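You operate a simulated robot arm through the tools that you are given. There is no shell and no other tool.

The job below is to be done with a simulated robot arm. You get a single attempt, and the scene is never put back.

TASK
Fit the yellow filter, plug in, prime and switch on the pump.
Fine: filter clipped in before the plug and the three strokes of the yellow plunger; switch last.

The check looks at the end state, three seconds after you hand in, the way a careful person would. Anything else that was tipped, shoved, dropped, spilled or broken makes it a failure.

THE ROBOT
A 6-joint arm with a two-finger parallel gripper, fixed in place. Base frame: the origin is at the foot of the arm, x ahead of it, y to its left, z up. Readings come in mm, degrees, newtons and seconds.
With the tool pointing down near the work surface it reaches from about 340 to 760 mm from the base axis. Its first joint turns from -66.0 to 66.0 degrees. Payload 2.45 kg.
The tool frame sits at the grasp point between the pads (the TCP): z along the fingers, y along the line on which they close. The tips reach 24 mm beyond it. Largest opening 68 mm; finger width 17, thickness 10; the body of the gripper, 40 by 70 mm, starts 41 mm behind the TCP.
Orientation is told as [roll, pitch, yaw] about the base's x, y, z axes, in that order, counted from this pose: with the fingers straight down and closing along the base's y, the tool's x points along the base's -x, its y along +y and its z along -z.

THE INTERFACE
- The arm moves only by the tool play_rows. Its argument "rows" is text: rows parted by semicolons, each of 7 numbers parted by spaces: the shift along the tool's x, y, z in mm, then the turn, a rotation vector about the tool's x, y, z in degrees, then the finger opening in mm, from 0 to 68. In form: x y z rx ry rz fingers; .... A call has 1 to 20 rows; each row is the pose to reach, as a shift and turn from the pose commanded when the call began, along the tool's axes at that moment. Rows are played at 5 a second. More than 50 mm and 8.6 degrees between two rows, or a gripper value outside its range, and nothing of the call is played. A pose out of reach is approached as far as the arm can. The call stops where the force on the tool passes 40 N (or 10 N more than at its start, if that is more) or the arm is blocked; 0.2 s more then pass. Each finger travels about 108 mm/s and halts on what it meets, pressing with about 30 N; the grip force reading is that of the motor and also rises with nothing between the fingers. The clock runs only during rows and for 0.2 s after the last one: add rows that repeat a pose to give the fingers time. It gives the time, the measured TCP pose, the force on the tool (base axes), the opening and the grip force at its end, in the units of the frame above (readings bear some noise), with the torque about the TCP (base axes, N m) and any sound that the robot's microphone picked up.
- Cameras (640 x 400 px; columns grow to the right, rows downward): "scene" is fixed at [189.2, 444.1, 1460.6]; the picture's right is [-0.41, -0.91, 0.00], its down [-0.56, 0.25, -0.79] and it looks along [0.72, -0.32, -0.61] (base axes); focal length 278 px, centre (320, 200). "wrist" rides on the gripper at [84, 11, -75] in the tool frame; the picture's right is [-0.13, 0.99, 0.00], its down [-0.60, -0.08, -0.79] and it looks along [-0.79, -0.10, 0.61] (tool axes); focal length 251 px, centre (320, 200). There is no depth. A picture from a camera that has moved, and an enlarged one, comes with that camera's place and axes in the base frame and with its lens.
- grab_frame(camera): a new picture of that camera. The clock stands still meanwhile.
- close_up(camera, box): a new picture of the part [left, top, right, bottom] of that camera's present view, enlarged. The clock stands still meanwhile.
- sign_off(): hands the job in; it is judged then, once.

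Places have to be worked out from the pictures, the camera data and where the tool is seen. Open the gripper and draw the arm clear of the work before you hand the job in, unless the task says otherwise.

The tools are called after "Call:" by a JSON object that holds its "name" and its "arguments". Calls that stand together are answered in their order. play_rows: Moves the arm, as the interface text tells. Its arguments: {"type":"object","properties":{"rows":{"type":"string"}},"required":["rows"]} The other tools are called the same way: grab_frame (camera) takes a picture; close_up (camera, box) takes an enlarged picture of a part of a camera's view; sign_off () hands the job in.

At the start:

```text
time: 0.0
tool_pos: [460.8, 117.2, 1282.6]
orientation: [0.0, 0.0, -0.1]
force: [-0.5, -0.4, -0.1]
torque: [0.0, 0.0, 0.0]
gripper_width: 67.8
finger_force: 0.1
```

scene: 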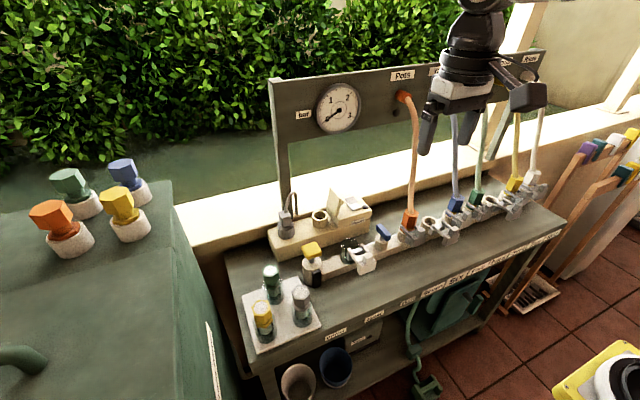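
wrist: 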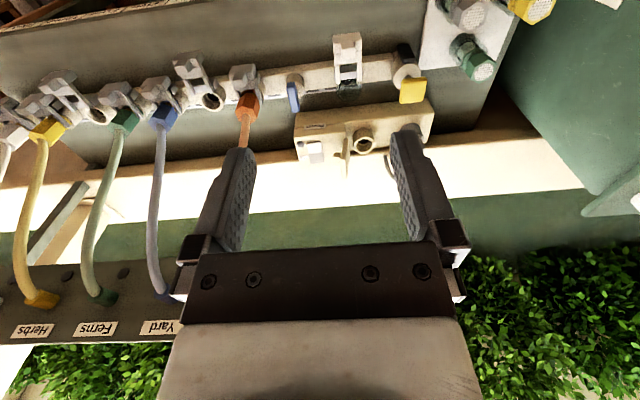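

I'll start by looking closely at the bench from both cameras before moving anything.

Call:
{"name": "close_up", "arguments": {"camera": "scene", "box": [220, 170, 400, 283]}}

Call:
{"name": "close_up", "arguments": {"camera": "scene", "box": [220, 240, 400, 353]}}

Call:
{"name": "close_up", "arguments": {"camera": "scene", "box": [380, 150, 580, 275]}}

Call:
{"name": "close_up", "arguments": {"camera": "wrist", "box": [220, 0, 540, 200]}}

Call:
{"name": "close_up", "arguments": {"camera": "scene", "box": [0, 140, 200, 265]}}

```text
3.54 times, centred on (310, 226) of scene
camera zoom: at [189.2, 444.1, 1460.6], right [-0.41, -0.91, 0.0], down [-0.56, 0.25, -0.79], along [0.72, -0.32, -0.61], focal length 986 px, centre (355, 106)
```

zoom: 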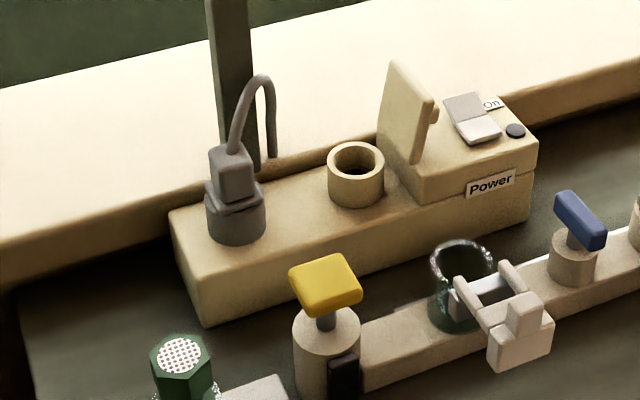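

```text
3.54 times, centred on (310, 296) of scene
camera zoom: at [189.2, 444.1, 1460.6], right [-0.41, -0.91, 0.0], down [-0.56, 0.25, -0.79], along [0.72, -0.32, -0.61], focal length 986 px, centre (355, -142)
```

zoom: 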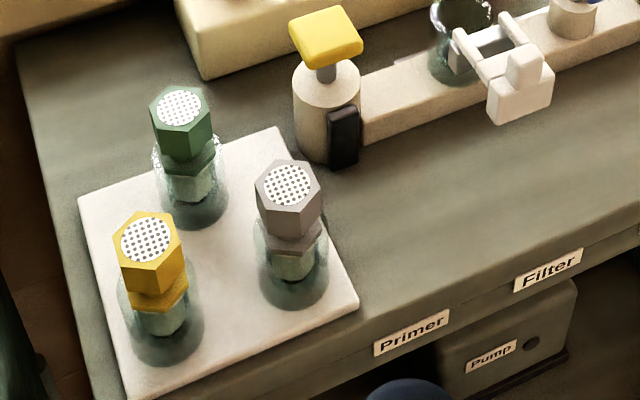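

```text
3.20 times, centred on (480, 212) of scene
camera zoom: at [189.2, 444.1, 1460.6], right [-0.41, -0.91, 0.0], down [-0.56, 0.25, -0.79], along [0.72, -0.32, -0.61], focal length 891 px, centre (-192, 160)
```

zoom: 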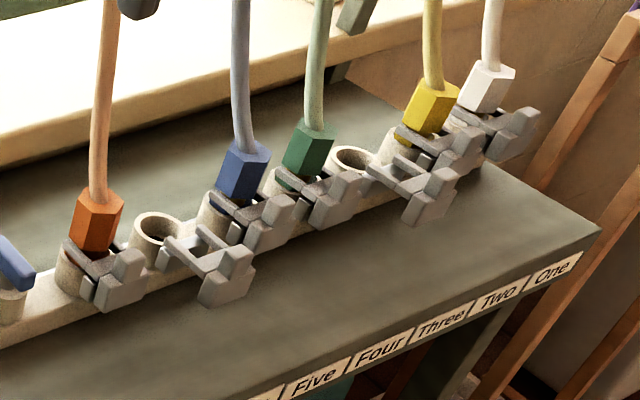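

```text
2.00 times, centred on (380, 100) of wrist
camera zoom: at [377.0, 126.1, 1358.5], right [0.13, 0.99, 0.0], down [0.6, -0.08, 0.79], along [0.79, -0.1, -0.61], focal length 503 px, centre (200, 400)
```

zoom: 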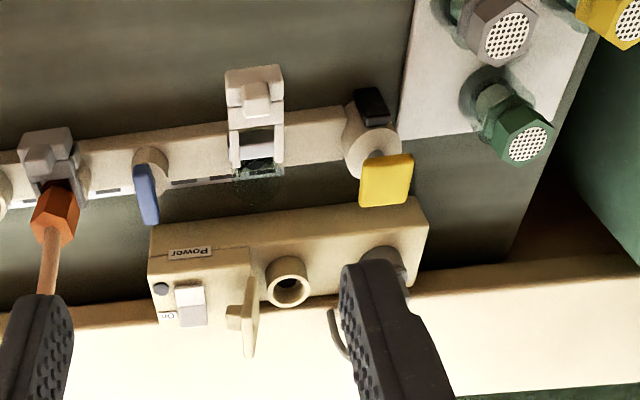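

```text
3.20 times, centred on (100, 202) of scene
camera zoom: at [189.2, 444.1, 1460.6], right [-0.41, -0.91, 0.0], down [-0.56, 0.25, -0.79], along [0.72, -0.32, -0.61], focal length 891 px, centre (1024, 192)
```

zoom: 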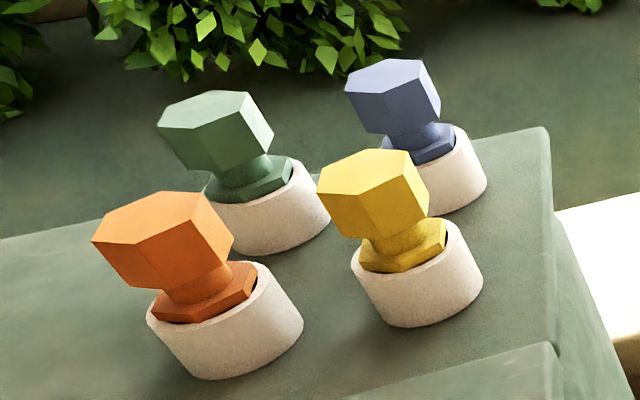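

Bench items triangulate to roughly z≈870–920: plunger knob ≈(644,266,917), filter cup ≈(642,152,885), yellow filter top ≈(550,424,900), power socket ≈(774,182,895). I'll lower the arm to a safe height for a closer look.

Call:
{"name": "play_rows", "arguments": {"rows": "-10 7 37 0 0 0 68; -20 15 74 0 0 0 68; -30 22 111 0 0 0 68; -40 29 148 0 0 0 68; -50 37 185 0 0 0 68; -59 44 215 0 0 0 68; -59 44 215 0 0 0 68"}}

Call:
{"name": "grab_frame", "arguments": {"camera": "wrist"}}

Call:
{"name": "grab_frame", "arguments": {"camera": "scene"}}

```text
time: 1.6
tool_pos: [521.4, 162.4, 1067.7]
orientation: [-0.1, 0.0, 0.0]
force: [-0.2, -0.2, 0.6]
torque: [-0.02, -0.03, 0.03]
gripper_width: 67.9
finger_force: 0.0
```

```text
taken
camera wrist: at [437.6, 171.8, 1142.6], right [0.13, 0.99, 0.0], down [0.6, -0.08, 0.79], along [0.79, -0.1, -0.61], focal length 251 px, centre (320, 200)
```

wrist: 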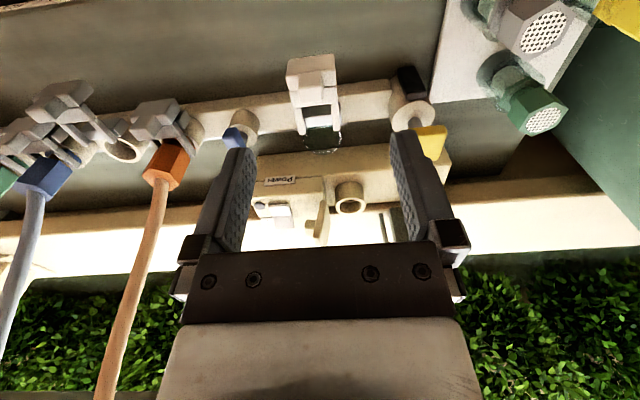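

```text
taken
```

scene: 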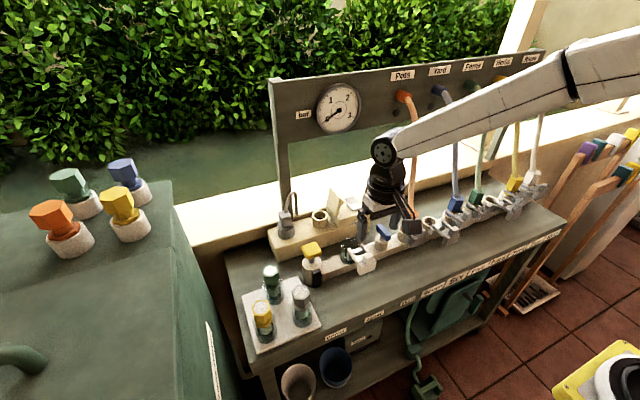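

The image quality improves as I get closer; let me zoom into the filter cup/latch and tray from here.

Call:
{"name": "close_up", "arguments": {"camera": "wrist", "box": [240, 40, 400, 140]}}

Call:
{"name": "close_up", "arguments": {"camera": "wrist", "box": [400, 0, 640, 150]}}

Call:
{"name": "close_up", "arguments": {"camera": "wrist", "box": [240, 140, 400, 240]}}

Call:
{"name": "close_up", "arguments": {"camera": "wrist", "box": [0, 60, 240, 210]}}

Call:
{"name": "close_up", "arguments": {"camera": "scene", "box": [300, 220, 400, 282]}}

Call:
{"name": "close_up", "arguments": {"camera": "scene", "box": [230, 250, 330, 352]}}

```text
4.00 times, centred on (320, 90) of wrist
camera zoom: at [437.6, 171.8, 1142.6], right [0.13, 0.99, 0.0], down [0.6, -0.08, 0.79], along [0.79, -0.1, -0.61], focal length 1006 px, centre (320, 640)
```

zoom: 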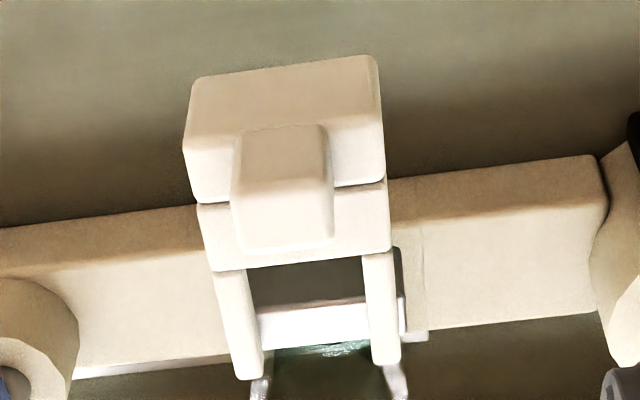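

```text
2.67 times, centred on (520, 75) of wrist
camera zoom: at [437.6, 171.8, 1142.6], right [0.13, 0.99, 0.0], down [0.6, -0.08, 0.79], along [0.79, -0.1, -0.61], focal length 670 px, centre (-213, 533)
```

zoom: 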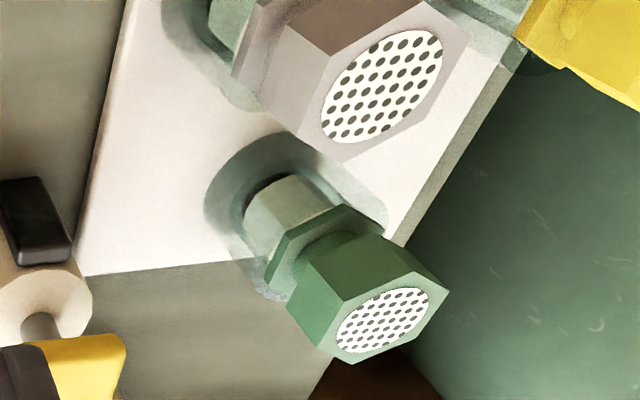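

```text
4.00 times, centred on (320, 190) of wrist
camera zoom: at [437.6, 171.8, 1142.6], right [0.13, 0.99, 0.0], down [0.6, -0.08, 0.79], along [0.79, -0.1, -0.61], focal length 1006 px, centre (320, 240)
```

zoom: 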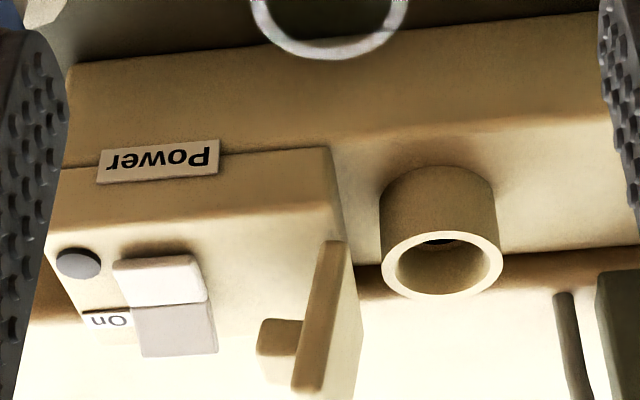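

```text
2.67 times, centred on (120, 135) of wrist
camera zoom: at [437.6, 171.8, 1142.6], right [0.13, 0.99, 0.0], down [0.6, -0.08, 0.79], along [0.79, -0.1, -0.61], focal length 670 px, centre (853, 373)
```

zoom: 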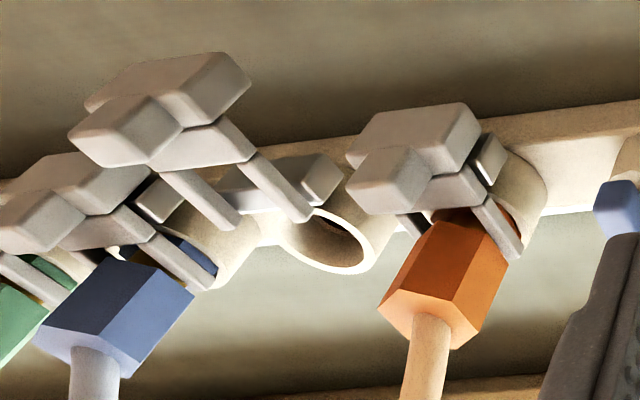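

```text
6.40 times, centred on (350, 251) of scene
camera zoom: at [189.2, 444.1, 1460.6], right [-0.41, -0.91, 0.0], down [-0.56, 0.25, -0.79], along [0.72, -0.32, -0.61], focal length 1783 px, centre (128, -126)
```

zoom: 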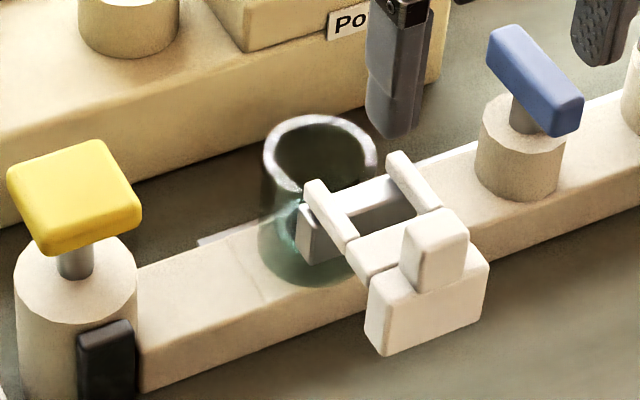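

```text
3.92 times, centred on (280, 301) of scene
camera zoom: at [189.2, 444.1, 1460.6], right [-0.41, -0.91, 0.0], down [-0.56, 0.25, -0.79], along [0.72, -0.32, -0.61], focal length 1092 px, centre (477, -196)
```

zoom: 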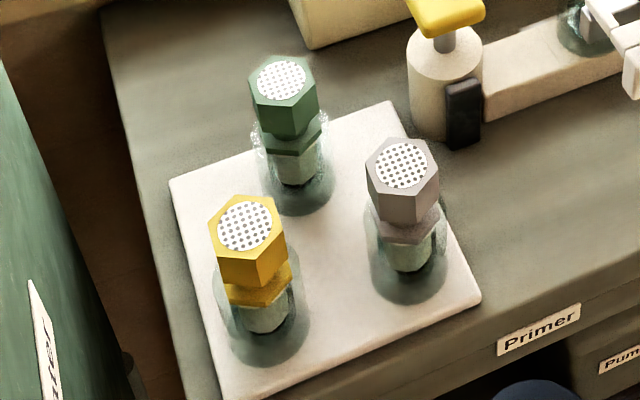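

The latch is a sliding fork that now sits pulled out in front of the cup, and closes over the part's neck as on the hose connectors. Next I'll look at the tray with the filters from close by.

Call:
{"name": "play_rows", "arguments": {"rows": "7 37 8 0 0 0 68; 14 74 16 0 0 0 68; 21 111 25 0 0 0 68; 29 148 33 0 0 0 68; 36 185 41 0 0 0 68; 44 222 50 0 0 0 68; 51 258 58 0 0 0 68; 51 258 58 0 0 0 68"}}

Call:
{"name": "grab_frame", "arguments": {"camera": "wrist"}}

Call:
{"name": "close_up", "arguments": {"camera": "wrist", "box": [220, 60, 460, 210]}}

Call:
{"name": "grab_frame", "arguments": {"camera": "scene"}}

```text
time: 3.4
tool_pos: [468.3, 419.3, 1012.4]
orientation: [0.0, 0.1, 0.0]
force: [0.3, -0.3, 0.3]
torque: [-0.01, 0.02, 0.02]
gripper_width: 67.9
finger_force: 0.1
```

```text
taken
camera wrist: at [385.4, 428.0, 1087.3], right [0.13, 0.99, 0.0], down [0.6, -0.08, 0.79], along [0.79, -0.1, -0.61], focal length 251 px, centre (320, 200)
```

wrist: 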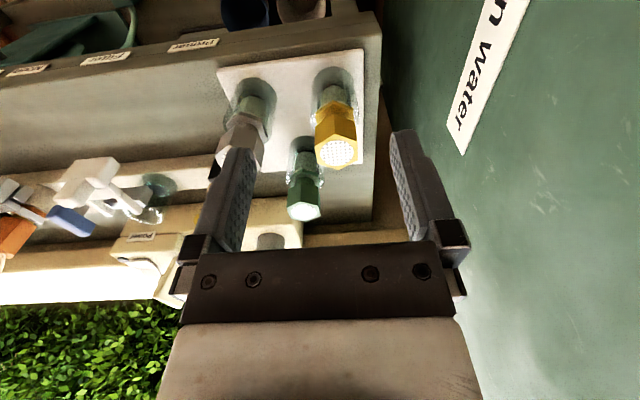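

```text
2.67 times, centred on (340, 135) of wrist
camera zoom: at [385.4, 428.0, 1087.3], right [0.13, 0.99, 0.0], down [0.6, -0.08, 0.79], along [0.79, -0.1, -0.61], focal length 670 px, centre (267, 373)
```

zoom: 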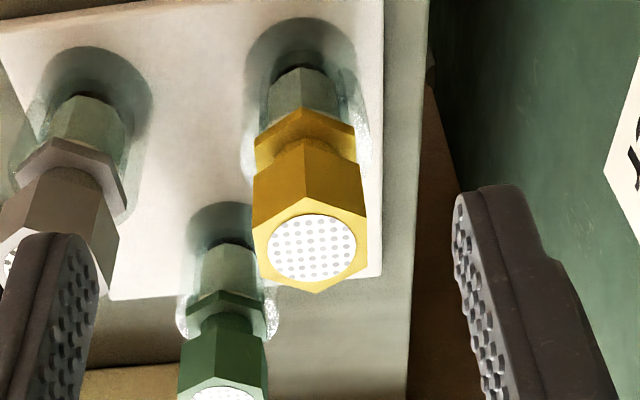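

```text
taken
```

scene: 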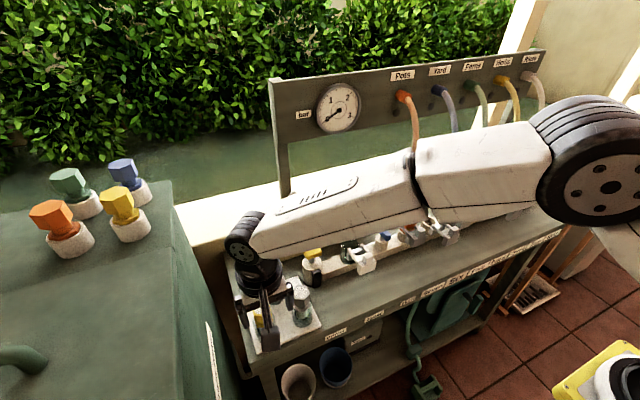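

The yellow filter's top is at about (546,423,906). I'll zoom in more to read its hex orientation, heights and neck.

Call:
{"name": "close_up", "arguments": {"camera": "wrist", "box": [300, 65, 372, 175]}}

Call:
{"name": "close_up", "arguments": {"camera": "wrist", "box": [20, 140, 200, 252]}}

Call:
{"name": "close_up", "arguments": {"camera": "wrist", "box": [200, 170, 340, 258]}}

```text
3.64 times, centred on (336, 120) of wrist
camera zoom: at [385.4, 428.0, 1087.3], right [0.13, 0.99, 0.0], down [0.6, -0.08, 0.79], along [0.79, -0.1, -0.61], focal length 914 px, centre (262, 491)
```

zoom: 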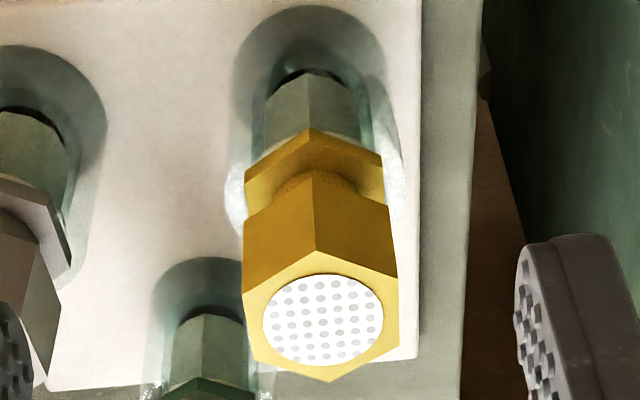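

```text
3.56 times, centred on (110, 196) of wrist
camera zoom: at [385.4, 428.0, 1087.3], right [0.13, 0.99, 0.0], down [0.6, -0.08, 0.79], along [0.79, -0.1, -0.61], focal length 894 px, centre (1067, 214)
```

zoom: 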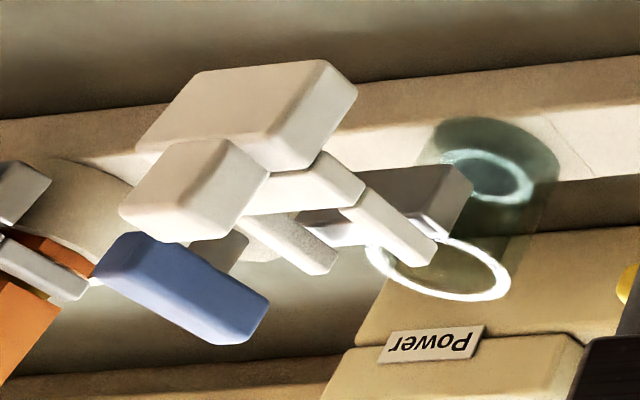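

```text
4.55 times, centred on (270, 214) of wrist
camera zoom: at [385.4, 428.0, 1087.3], right [0.13, 0.99, 0.0], down [0.6, -0.08, 0.79], along [0.79, -0.1, -0.61], focal length 1143 px, centre (547, 136)
```

zoom: 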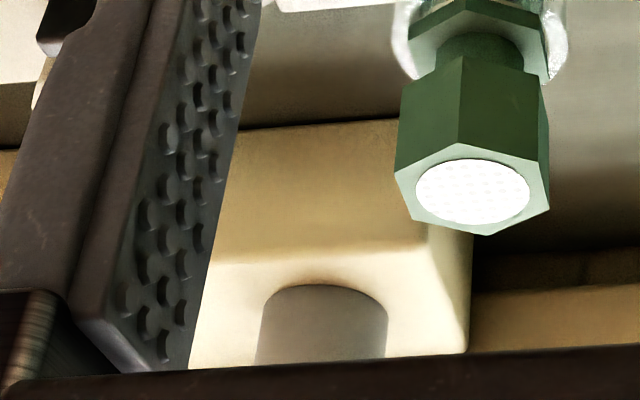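

The filter's hex flats face ±y (head z≈873–906, ~40 mm across flats), so a yaw‑0 grip fits. Before grasping I'll turn the tool 90° to look along the rail from the side and understand the latch motion.

Call:
{"name": "play_rows", "arguments": {"rows": "-11 -14 0 0 0 7.5 68; -22 -28 0 0 0 15 68; -33 -42 0 0 0 22.5 68; -44 -56 0 0 0 30 68; -55 -70 0 0 0 37.5 68; -66 -84 0 0 0 45 68; -77 -98 0 0 0 52.5 68; -88 -112 0 0 0 60 68; -99 -126 0 0 0 67.5 68; -110 -140 0 0 0 75 68; -121 -154 0 0 0 82.5 68; -132 -169 0 0 0 90 68; -132 -169 0 0 0 90 68"}}

Call:
{"name": "grab_frame", "arguments": {"camera": "wrist"}}

Call:
{"name": "close_up", "arguments": {"camera": "wrist", "box": [220, 20, 420, 145]}}

```text
time: 6.2
tool_pos: [600.7, 248.9, 1011.6]
orientation: [0.0, 0.0, -90.1]
force: [-0.3, 0.3, 0.5]
torque: [-0.01, -0.02, 0.0]
gripper_width: 67.9
finger_force: 0.1
```

```text
taken
camera wrist: at [612.8, 330.6, 1086.7], right [0.99, -0.13, 0.0], down [-0.08, -0.6, 0.79], along [-0.1, -0.79, -0.61], focal length 251 px, centre (320, 200)
```

wrist: 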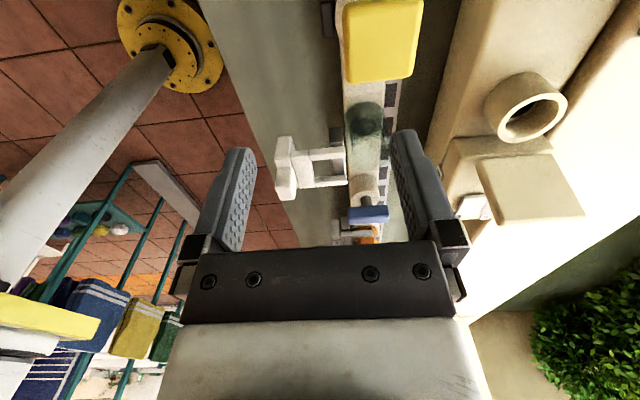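

```text
3.20 times, centred on (320, 82) of wrist
camera zoom: at [612.8, 330.6, 1086.7], right [0.99, -0.13, 0.0], down [-0.08, -0.6, 0.79], along [-0.1, -0.79, -0.61], focal length 805 px, centre (320, 576)
```

zoom: 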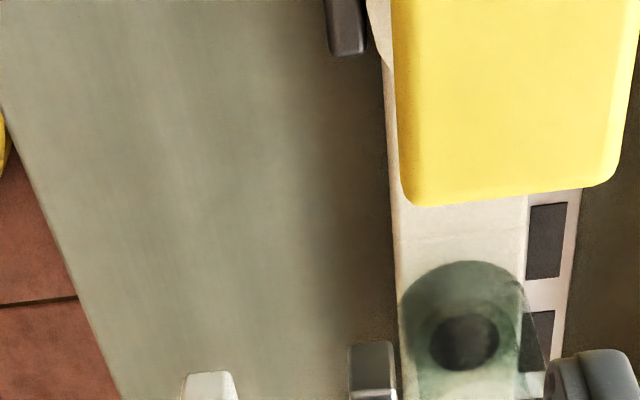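

I see the latch from the side now; zoom on it.

Call:
{"name": "close_up", "arguments": {"camera": "wrist", "box": [255, 90, 415, 250]}}

Call:
{"name": "close_up", "arguments": {"camera": "wrist", "box": [300, 150, 400, 250]}}

Call:
{"name": "close_up", "arguments": {"camera": "wrist", "box": [430, 60, 600, 240]}}

```text
2.50 times, centred on (335, 170) of wrist
camera zoom: at [612.8, 330.6, 1086.7], right [0.99, -0.13, 0.0], down [-0.08, -0.6, 0.79], along [-0.1, -0.79, -0.61], focal length 629 px, centre (282, 275)
```

zoom: 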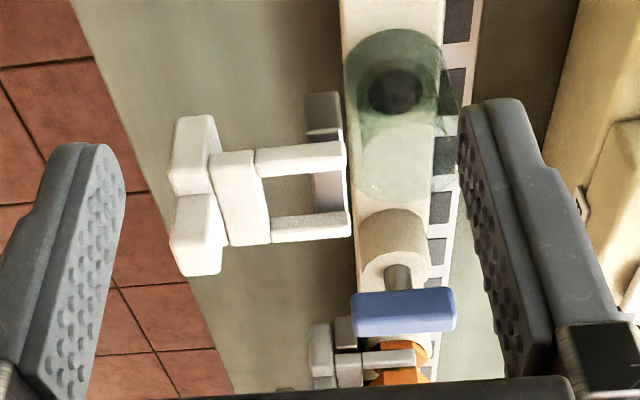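

```text
4.00 times, centred on (350, 200) of wrist
camera zoom: at [612.8, 330.6, 1086.7], right [0.99, -0.13, 0.0], down [-0.08, -0.6, 0.79], along [-0.1, -0.79, -0.61], focal length 1006 px, centre (200, 200)
```

zoom: 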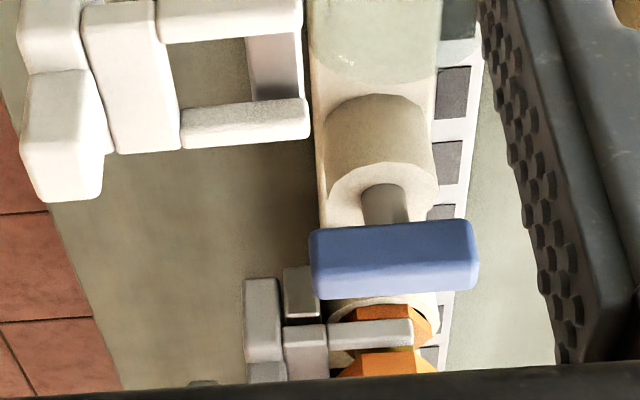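

```text
2.22 times, centred on (515, 150) of wrist
camera zoom: at [612.8, 330.6, 1086.7], right [0.99, -0.13, 0.0], down [-0.08, -0.6, 0.79], along [-0.1, -0.79, -0.61], focal length 559 px, centre (-113, 311)
```

zoom: 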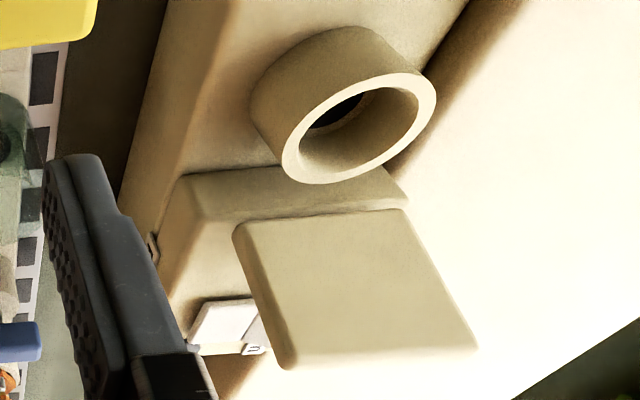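

The latch is a horizontal slider: it must be pushed about 30 mm toward +x to lock over the neck. Now a front view at yaw 0 to fix the cup's exact centre.

Call:
{"name": "play_rows", "arguments": {"rows": "-8 -5 1 0 0 -7.5 68; -16 -10 2 0 0 -15 68; -24 -15 3 0 0 -22.5 68; -32 -20 4 0 0 -30 68; -40 -25 5 0 0 -37.5 68; -48 -30 6 0 0 -45 68; -56 -35 7 0 0 -52.5 68; -64 -40 8 0 0 -60 68; -72 -45 9 0 0 -67.5 68; -80 -50 10 0 0 -75 68; -88 -55 11 0 0 -82.5 68; -94 -61 11 0 0 -90 68; -94 -61 11 0 0 -90 68"}}

Call:
{"name": "grab_frame", "arguments": {"camera": "wrist"}}

Call:
{"name": "close_up", "arguments": {"camera": "wrist", "box": [250, 80, 410, 240]}}

```text
time: 9.0
tool_pos: [539.4, 156.0, 999.1]
orientation: [0.0, -0.1, 0.1]
force: [0.7, 0.5, 0.7]
torque: [0.03, 0.02, 0.01]
gripper_width: 68.1
finger_force: 0.1
```

```text
taken
camera wrist: at [456.0, 165.2, 1074.9], right [0.13, 0.99, 0.0], down [0.6, -0.08, 0.79], along [0.79, -0.1, -0.61], focal length 251 px, centre (320, 200)
```

wrist: 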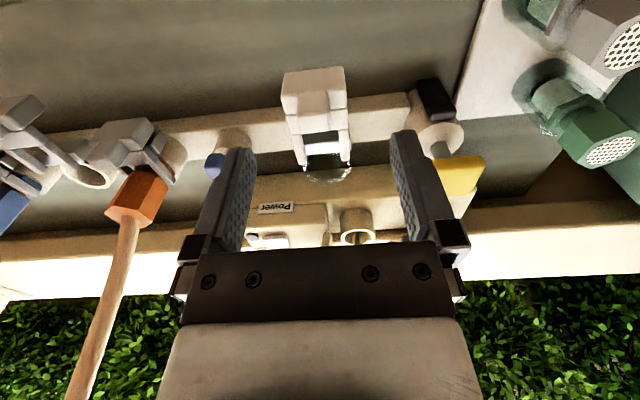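

```text
2.50 times, centred on (330, 160) of wrist
camera zoom: at [456.0, 165.2, 1074.9], right [0.13, 0.99, 0.0], down [0.6, -0.08, 0.79], along [0.79, -0.1, -0.61], focal length 629 px, centre (295, 300)
```

zoom: 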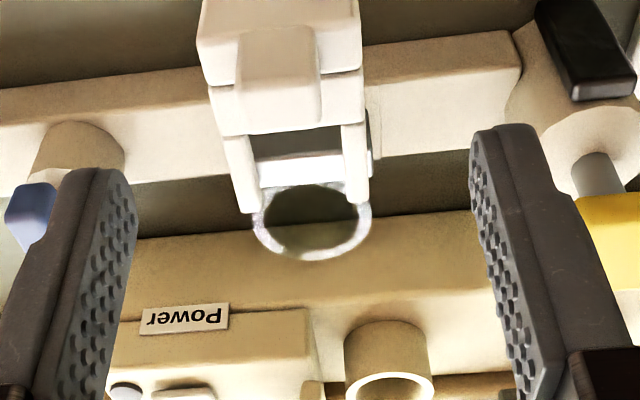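

The cup ring centre works out to about (640,148), rim z≈890 (rail top ≈832). Now I go above the yellow filter to align the grasp.

Call:
{"name": "play_rows", "arguments": {"rows": "-1 33 1 0 0 0 68; -2 67 2 0 0 0 68; -3 100 3 0 0 0 68; -4 134 4 0 0 0 68; -5 167 5 0 0 0 68; -6 200 6 0 0 0 68; -7 234 8 0 0 0 68; -8 267 9 0 0 0 68; -8 267 9 0 0 0 68"}}

Call:
{"name": "grab_frame", "arguments": {"camera": "wrist"}}

Call:
{"name": "close_up", "arguments": {"camera": "wrist", "box": [240, 30, 400, 130]}}

Call:
{"name": "close_up", "arguments": {"camera": "scene", "box": [210, 190, 340, 360]}}

```text
time: 11.0
tool_pos: [548.1, 424.0, 990.2]
orientation: [0.0, 0.1, 0.0]
force: [0.2, 0.4, 0.4]
torque: [0.02, 0.0, -0.01]
gripper_width: 67.8
finger_force: 0.0
```

```text
taken
camera wrist: at [463.5, 433.3, 1066.1], right [0.13, 0.99, 0.0], down [0.6, -0.08, 0.79], along [0.79, -0.1, -0.61], focal length 251 px, centre (320, 200)
```

wrist: 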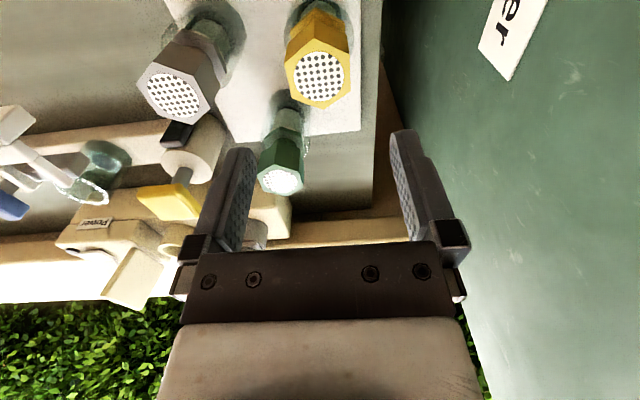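

```text
4.00 times, centred on (320, 80) of wrist
camera zoom: at [463.5, 433.3, 1066.1], right [0.13, 0.99, 0.0], down [0.6, -0.08, 0.79], along [0.79, -0.1, -0.61], focal length 1006 px, centre (320, 680)
```

zoom: 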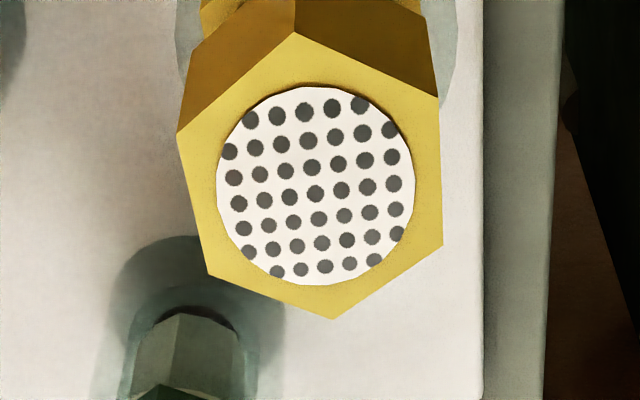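

```text
2.35 times, centred on (275, 275) of scene
camera zoom: at [189.2, 444.1, 1460.6], right [-0.41, -0.91, 0.0], down [-0.56, 0.25, -0.79], along [0.72, -0.32, -0.61], focal length 655 px, centre (426, 24)
```

zoom: 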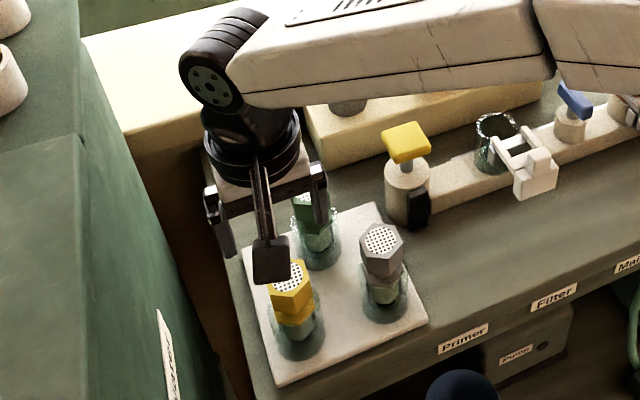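

Refined, the filter centre is about (542,424.5) with its top near z≈910. I'll descend partway with the fingers open and re-check alignment.

Call:
{"name": "play_rows", "arguments": {"rows": "3 0 15 0 0 0 68; 5.5 0.5 30 0 0 0 68; 5.5 0.5 45 0 0 0 68; 5.5 0.5 45 0 0 0 68"}}

Call:
{"name": "grab_frame", "arguments": {"camera": "wrist"}}

Call:
{"name": "close_up", "arguments": {"camera": "wrist", "box": [220, 30, 420, 230]}}

Call:
{"name": "close_up", "arguments": {"camera": "scene", "box": [220, 220, 340, 360]}}

```text
time: 12.0
tool_pos: [540.6, 423.2, 944.4]
orientation: [0.0, 0.0, 0.1]
force: [-0.2, -0.1, 0.0]
torque: [-0.03, 0.03, -0.01]
gripper_width: 67.9
finger_force: 0.0
```

```text
taken
camera wrist: at [457.9, 432.2, 1020.7], right [0.13, 0.99, 0.0], down [0.6, -0.08, 0.79], along [0.79, -0.1, -0.61], focal length 251 px, centre (320, 200)
```

wrist: 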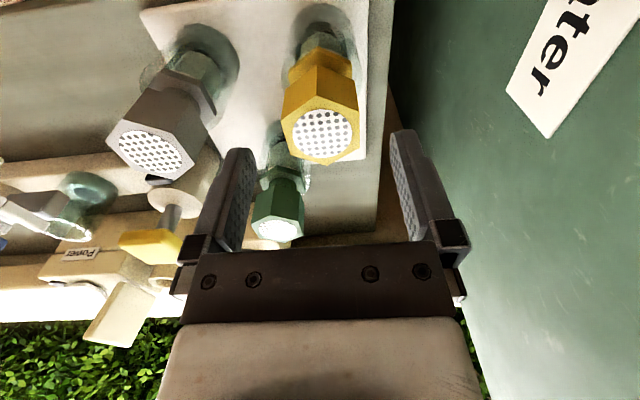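

```text
2.00 times, centred on (320, 130) of wrist
camera zoom: at [457.9, 432.2, 1020.7], right [0.13, 0.99, 0.0], down [0.6, -0.08, 0.79], along [0.79, -0.1, -0.61], focal length 503 px, centre (320, 340)
```

zoom: 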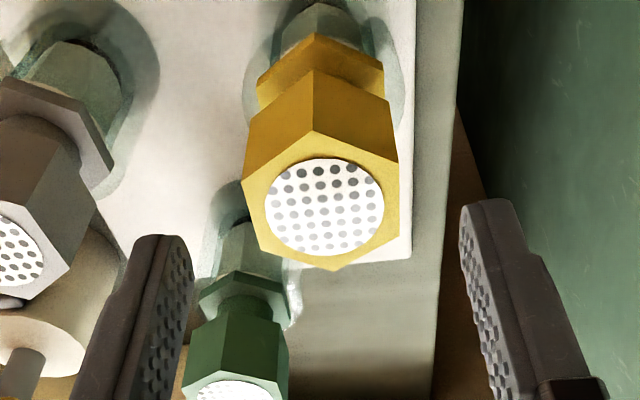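

```text
2.86 times, centred on (280, 290) of scene
camera zoom: at [189.2, 444.1, 1460.6], right [-0.41, -0.91, 0.0], down [-0.56, 0.25, -0.79], along [0.72, -0.32, -0.61], focal length 796 px, centre (434, -57)
```

zoom: 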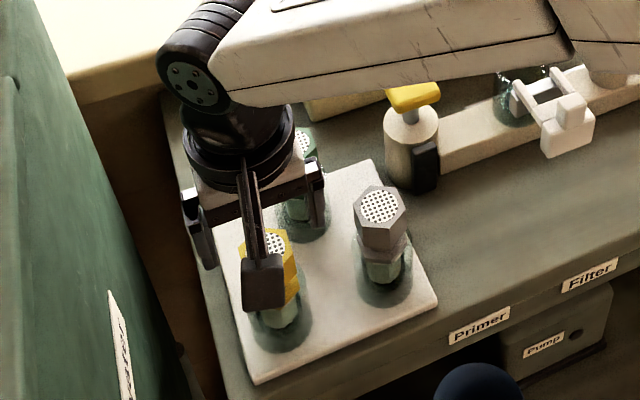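

Closer view puts the centre at about (537,424.6), head z≈891–917. I shift −4 mm in x and go down to TCP z≈904 (tips at 880, above the glass rim), then recheck before closing.

Call:
{"name": "play_rows", "arguments": {"rows": "2 1 10 0 0 0 68; 4 1 20 0 0 0 68; 4 1 30 0 0 0 68; 4 1 40 0 0 0 68; 4 1 40 0 0 0 68"}}

Call:
{"name": "grab_frame", "arguments": {"camera": "wrist"}}

Call:
{"name": "close_up", "arguments": {"camera": "wrist", "box": [220, 80, 420, 240]}}

Call:
{"name": "close_up", "arguments": {"camera": "scene", "box": [220, 250, 330, 350]}}

```text
time: 13.2
tool_pos: [538.1, 426.3, 904.3]
orientation: [0.0, 0.1, 0.0]
force: [-0.2, 0.1, -0.1]
torque: [0.01, -0.02, 0.0]
gripper_width: 68.0
finger_force: 0.0
```

```text
taken
camera wrist: at [454.8, 435.4, 980.3], right [0.13, 0.99, 0.0], down [0.6, -0.08, 0.79], along [0.79, -0.1, -0.61], focal length 251 px, centre (320, 200)
```

wrist: 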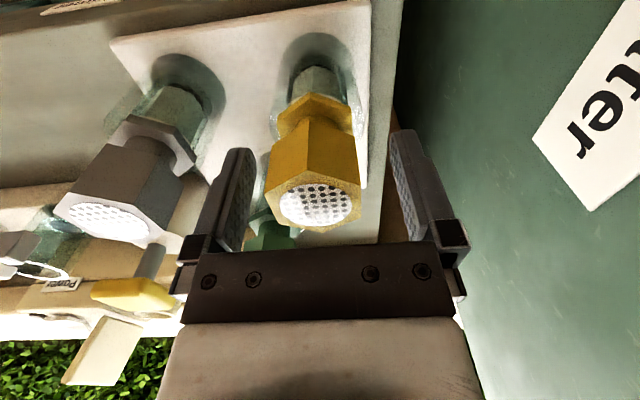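

```text
2.50 times, centred on (320, 160) of wrist
camera zoom: at [454.8, 435.4, 980.3], right [0.13, 0.99, 0.0], down [0.6, -0.08, 0.79], along [0.79, -0.1, -0.61], focal length 629 px, centre (320, 300)
```

zoom: 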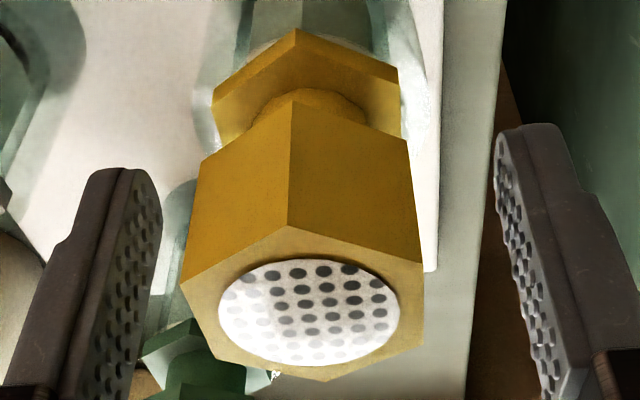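

```text
4.00 times, centred on (275, 300) of scene
camera zoom: at [189.2, 444.1, 1460.6], right [-0.41, -0.91, 0.0], down [-0.56, 0.25, -0.79], along [0.72, -0.32, -0.61], focal length 1114 px, centre (500, -200)
```

zoom: 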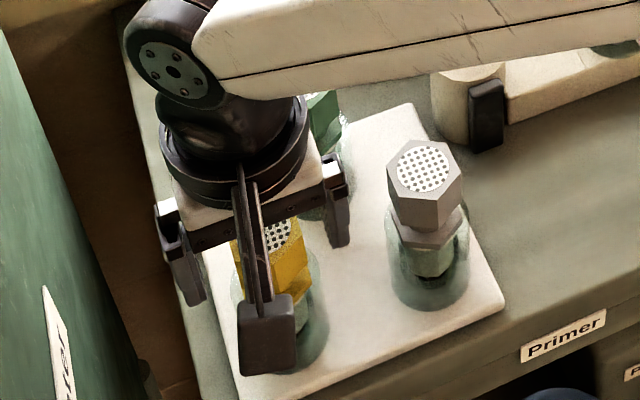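

Alignment is within 2 mm: filter centre is −1.6 mm in y from the tool. I correct that and close on the hex flats.

Call:
{"name": "play_rows", "arguments": {"rows": "0 -1.6 0 0 0 0 68; 0 -1.6 0 0 0 0 56; 0 -1.6 0 0 0 0 46; 0 -1.6 0 0 0 0 36; 0 -1.6 0 0 0 0 26; 0 -1.6 0 0 0 0 20; 0 -1.6 0 0 0 0 20"}}

Call:
{"name": "grab_frame", "arguments": {"camera": "wrist"}}

```text
time: 14.8
tool_pos: [538.7, 424.5, 906.5]
orientation: [-0.1, 0.1, -0.1]
force: [0.0, -0.1, 1.7]
torque: [-0.07, 0.05, 0.01]
gripper_width: 36.9
finger_force: 30.0
```

```text
taken
camera wrist: at [454.9, 433.2, 981.0], right [0.13, 0.99, 0.0], down [0.6, -0.08, 0.79], along [0.79, -0.1, -0.61], focal length 251 px, centre (320, 200)
```

wrist: 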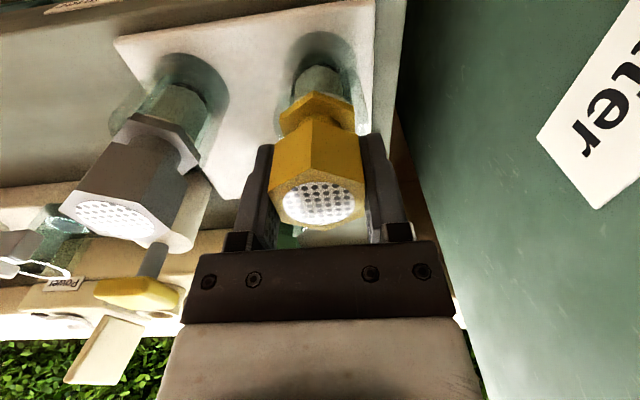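

Gripped at 36.9 mm with 30 N. Lifting straight up, slowly.

Call:
{"name": "play_rows", "arguments": {"rows": "0 0 -8 0 0 0 20; 0 0 -16 0 0 0 20; 0 0 -26 0 0 0 20; 0 0 -40 0 0 0 20; 0 0 -55 0 0 0 20; 0 0 -70 0 0 0 20; 0 0 -85 0 0 0 20; 0 0 -100 0 0 0 20; 0 0 -100 0 0 0 20"}}

Call:
{"name": "grab_frame", "arguments": {"camera": "wrist"}}

Call:
{"name": "close_up", "arguments": {"camera": "scene", "box": [200, 190, 340, 350]}}

```text
time: 16.8
tool_pos: [538.2, 421.8, 1004.2]
orientation: [0.0, 0.1, -0.1]
force: [0.3, -0.7, -0.5]
torque: [0.0, 0.0, -0.05]
gripper_width: 36.9
finger_force: 29.9
```

```text
taken
camera wrist: at [453.9, 430.8, 1079.9], right [0.13, 0.99, 0.0], down [0.6, -0.08, 0.79], along [0.79, -0.1, -0.61], focal length 251 px, centre (320, 200)
```

wrist: 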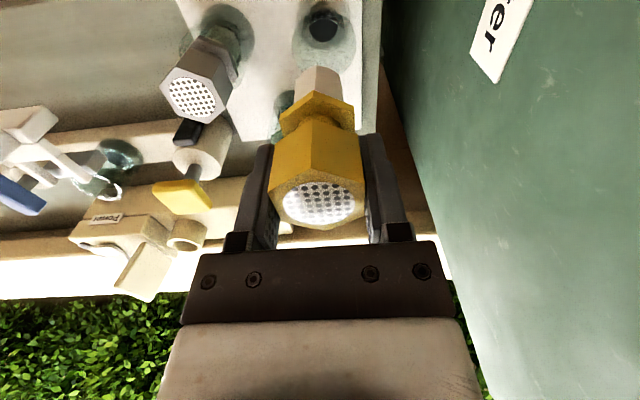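

```text
2.50 times, centred on (270, 270) of scene
camera zoom: at [189.2, 444.1, 1460.6], right [-0.41, -0.91, 0.0], down [-0.56, 0.25, -0.79], along [0.72, -0.32, -0.61], focal length 696 px, centre (445, 25)
```

zoom: 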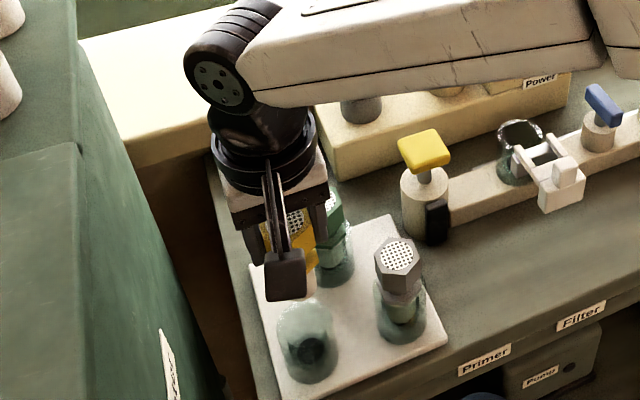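

The filter came out cleanly and the arm holds it. Let me check how it sits in the fingers before moving to the housing.

Call:
{"name": "close_up", "arguments": {"camera": "wrist", "box": [240, 50, 400, 250]}}

```text
2.00 times, centred on (320, 150) of wrist
camera zoom: at [453.9, 430.8, 1079.9], right [0.13, 0.99, 0.0], down [0.6, -0.08, 0.79], along [0.79, -0.1, -0.61], focal length 503 px, centre (320, 300)
```

zoom: 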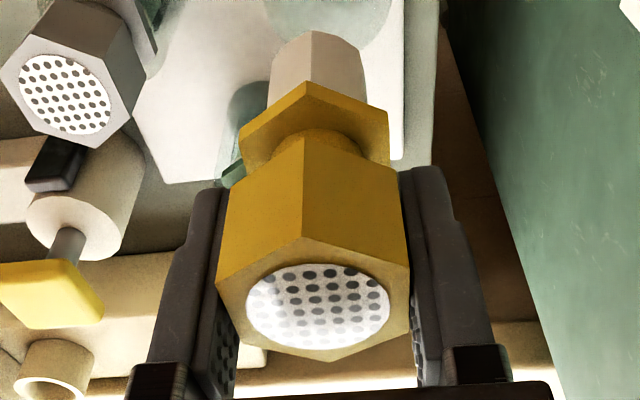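

The filter hangs straight in the grip (bottom about 81 mm below TCP). Now carrying it high over to above the housing at (639,150).

Call:
{"name": "play_rows", "arguments": {"rows": "0 0 -20 0 0 0 20; -12.6 -34 -20 0 0 0 20; -25 -68 -20 0 0 0 20; -38 -102 -20 0 0 0 20; -50 -136 -20 0 0 0 20; -63 -170 -20 0 0 0 20; -76 -204 -20 0 0 0 20; -88 -238 -20 0 0 0 20; -100.8 -272 -20 0 0 0 20; -100.8 -272 -20 0 0 0 20"}}

Call:
{"name": "grab_frame", "arguments": {"camera": "wrist"}}

Call:
{"name": "close_up", "arguments": {"camera": "wrist", "box": [230, 20, 410, 160]}}

Call:
{"name": "close_up", "arguments": {"camera": "scene", "box": [270, 150, 430, 290]}}

```text
time: 19.0
tool_pos: [638.8, 149.9, 1026.0]
orientation: [0.0, 0.1, 0.1]
force: [-0.7, -0.2, -1.0]
torque: [-0.01, -0.02, 0.03]
gripper_width: 36.9
finger_force: 29.4
```

```text
taken
camera wrist: at [554.5, 158.8, 1102.4], right [0.13, 0.99, 0.0], down [0.6, -0.08, 0.79], along [0.79, -0.1, -0.61], focal length 251 px, centre (320, 200)
```

wrist: 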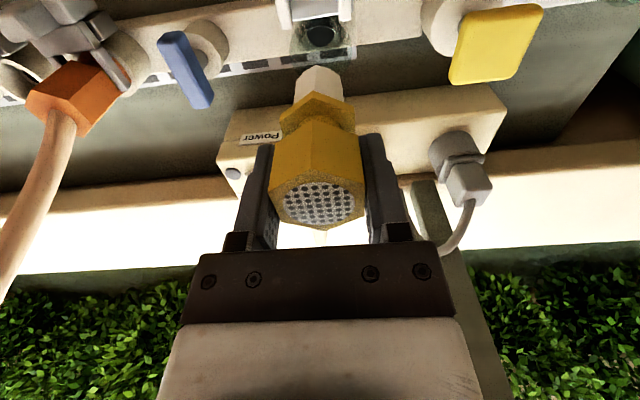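

```text
2.86 times, centred on (320, 90) of wrist
camera zoom: at [554.5, 158.8, 1102.4], right [0.13, 0.99, 0.0], down [0.6, -0.08, 0.79], along [0.79, -0.1, -0.61], focal length 718 px, centre (320, 514)
```

zoom: 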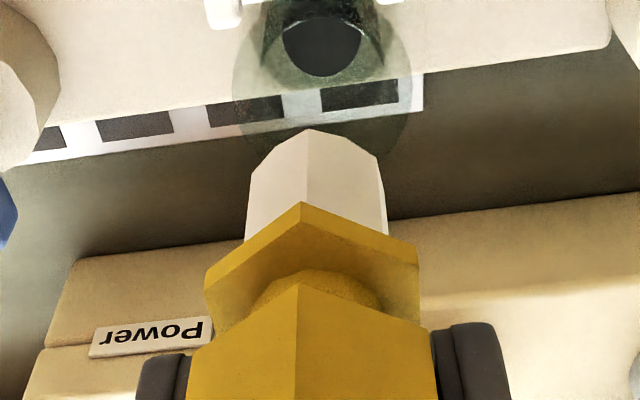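

```text
2.86 times, centred on (350, 220) of scene
camera zoom: at [189.2, 444.0, 1460.6], right [-0.41, -0.91, 0.0], down [-0.56, 0.25, -0.79], along [0.72, -0.32, -0.61], focal length 796 px, centre (234, 143)
```

zoom: 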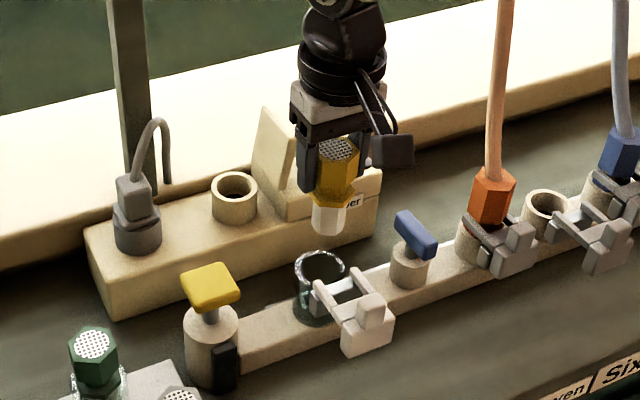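

Over the housing now. Zooming in for the rim outline and the hole at the cup's bottom to judge centring and any keyed shape.

Call:
{"name": "close_up", "arguments": {"camera": "wrist", "box": [270, 0, 370, 90]}}

Call:
{"name": "close_up", "arguments": {"camera": "scene", "box": [330, 190, 410, 280]}}

```text
4.44 times, centred on (320, 45) of wrist
camera zoom: at [554.5, 158.8, 1102.4], right [0.13, 0.99, 0.0], down [0.6, -0.08, 0.79], along [0.79, -0.1, -0.61], focal length 1118 px, centre (320, 889)
```

zoom: 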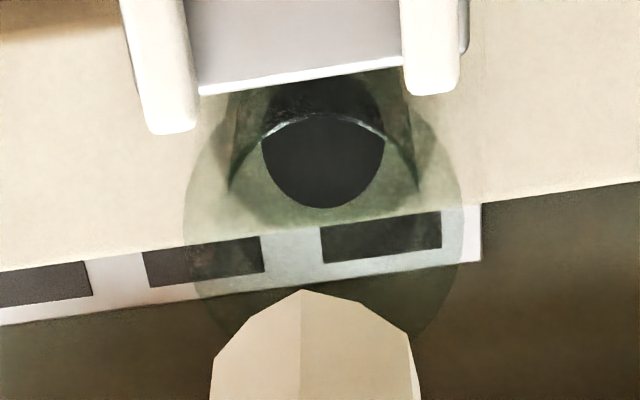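

```text
4.44 times, centred on (370, 235) of scene
camera zoom: at [189.2, 444.0, 1460.6], right [-0.41, -0.91, 0.0], down [-0.56, 0.25, -0.79], along [0.72, -0.32, -0.61], focal length 1238 px, centre (98, 44)
```

zoom: 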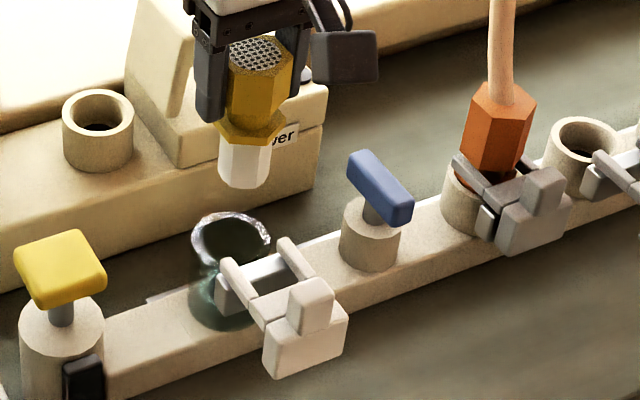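

The hole is round and the rim ring centre reads (637.5,150.4); the held filter is within 1 mm of it. I lower to just above the rim and check from both cameras.

Call:
{"name": "play_rows", "arguments": {"rows": "0.4 0.4 15 0 0 0 20; 0.4 0.4 30 0 0 0 20; 0.4 0.4 42 0 0 0 20; 0.4 0.4 52 0 0 0 20; 0.4 0.4 52 0 0 0 20"}}

Call:
{"name": "close_up", "arguments": {"camera": "wrist", "box": [250, 20, 390, 160]}}

Call:
{"name": "close_up", "arguments": {"camera": "scene", "box": [310, 200, 400, 290]}}

```text
time: 20.2
tool_pos: [637.3, 151.3, 973.8]
orientation: [0.1, 0.0, 0.0]
force: [-0.3, -0.1, -0.1]
torque: [0.04, -0.02, -0.02]
gripper_width: 37.1
finger_force: 29.6
```

```text
2.86 times, centred on (320, 90) of wrist
camera zoom: at [554.4, 159.5, 1048.7], right [0.13, 0.99, 0.0], down [0.6, -0.08, 0.79], along [0.79, -0.1, -0.61], focal length 718 px, centre (320, 514)
```

zoom: 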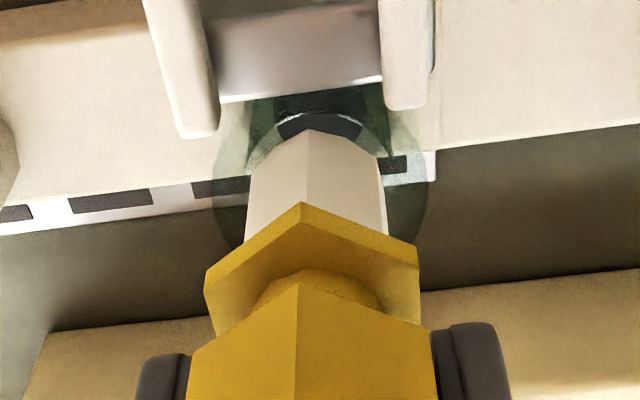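

```text
4.44 times, centred on (355, 245) of scene
camera zoom: at [189.2, 444.1, 1460.6], right [-0.41, -0.91, 0.0], down [-0.56, 0.25, -0.79], along [0.72, -0.32, -0.61], focal length 1238 px, centre (164, 0)
```

zoom: 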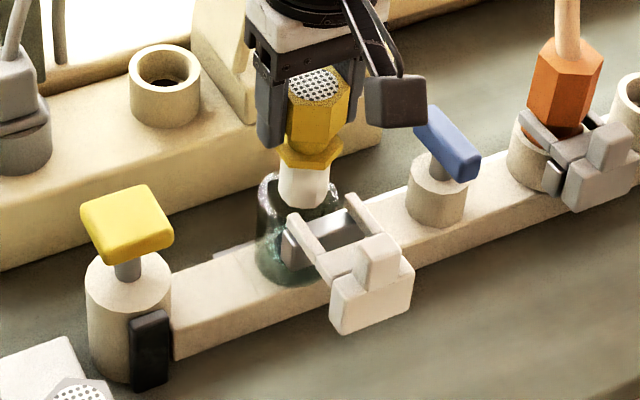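

The filter is centred over the ring within ~1 mm. Lowering into the cup in small steps, watching the force.

Call:
{"name": "play_rows", "arguments": {"rows": "0 0.3 8 0 0 0 20; 0 0.3 16 0 0 0 20; 0 0.3 24 0 0 0 20; 0 0.3 30 0 0 0 20; 0 0.3 35 0 0 0 20; 0 0.3 38 0 0 0 20; 0 0.3 38 0 0 0 20"}}

Call:
{"name": "close_up", "arguments": {"camera": "wrist", "box": [250, 20, 390, 160]}}

Call:
{"name": "close_up", "arguments": {"camera": "scene", "box": [310, 200, 400, 290]}}

```text
time: 21.8
tool_pos: [637.7, 151.4, 936.3]
orientation: [0.0, -0.2, 0.0]
force: [16.0, -7.6, 6.1]
torque: [-0.34, -0.62, -0.01]
gripper_width: 36.8
finger_force: 30.5
```

```text
2.86 times, centred on (320, 90) of wrist
camera zoom: at [555.3, 160.5, 1011.2], right [0.13, 0.99, 0.0], down [0.6, -0.08, 0.79], along [0.79, -0.1, -0.61], focal length 718 px, centre (320, 514)
```

zoom: 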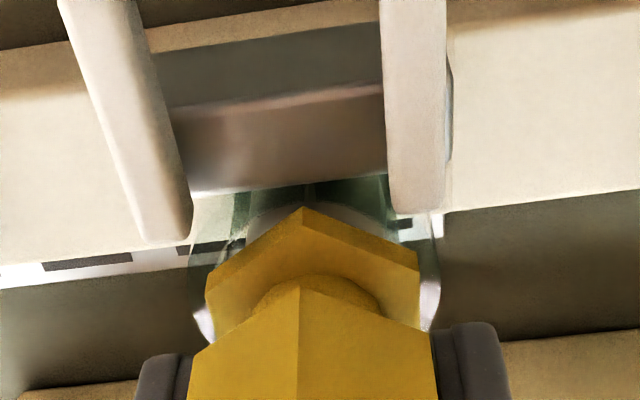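

```text
4.44 times, centred on (355, 245) of scene
camera zoom: at [189.5, 443.8, 1460.6], right [-0.41, -0.91, 0.0], down [-0.56, 0.25, -0.79], along [0.72, -0.32, -0.61], focal length 1238 px, centre (164, 0)
```

zoom: 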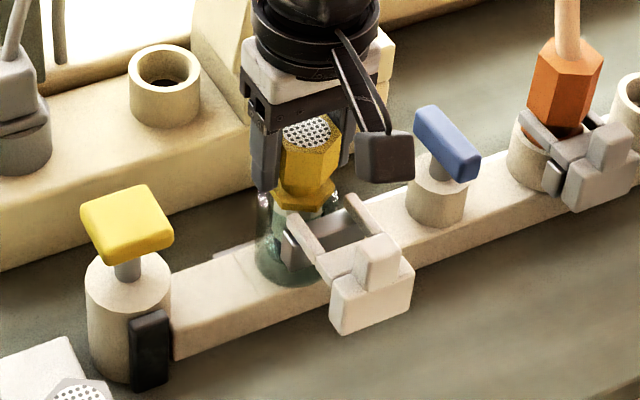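

Side force (+16,−7.6 N) shows the filter touching the rim on its near/+y side, so the true centre is further +x and −y. I shift +1.5/−0.8 mm at the same height and read the force.

Call:
{"name": "play_rows", "arguments": {"rows": "-0.8 -0.4 0 0 0 0 20; -1.5 -0.8 0 0 0 0 20; -1.5 -0.8 0 0 0 0 20"}}

```text
time: 22.6
tool_pos: [639.5, 151.8, 934.7]
orientation: [0.0, 0.2, 0.0]
force: [8.2, -3.7, 0.9]
torque: [-0.22, -0.33, 0.01]
gripper_width: 36.9
finger_force: 29.8
```

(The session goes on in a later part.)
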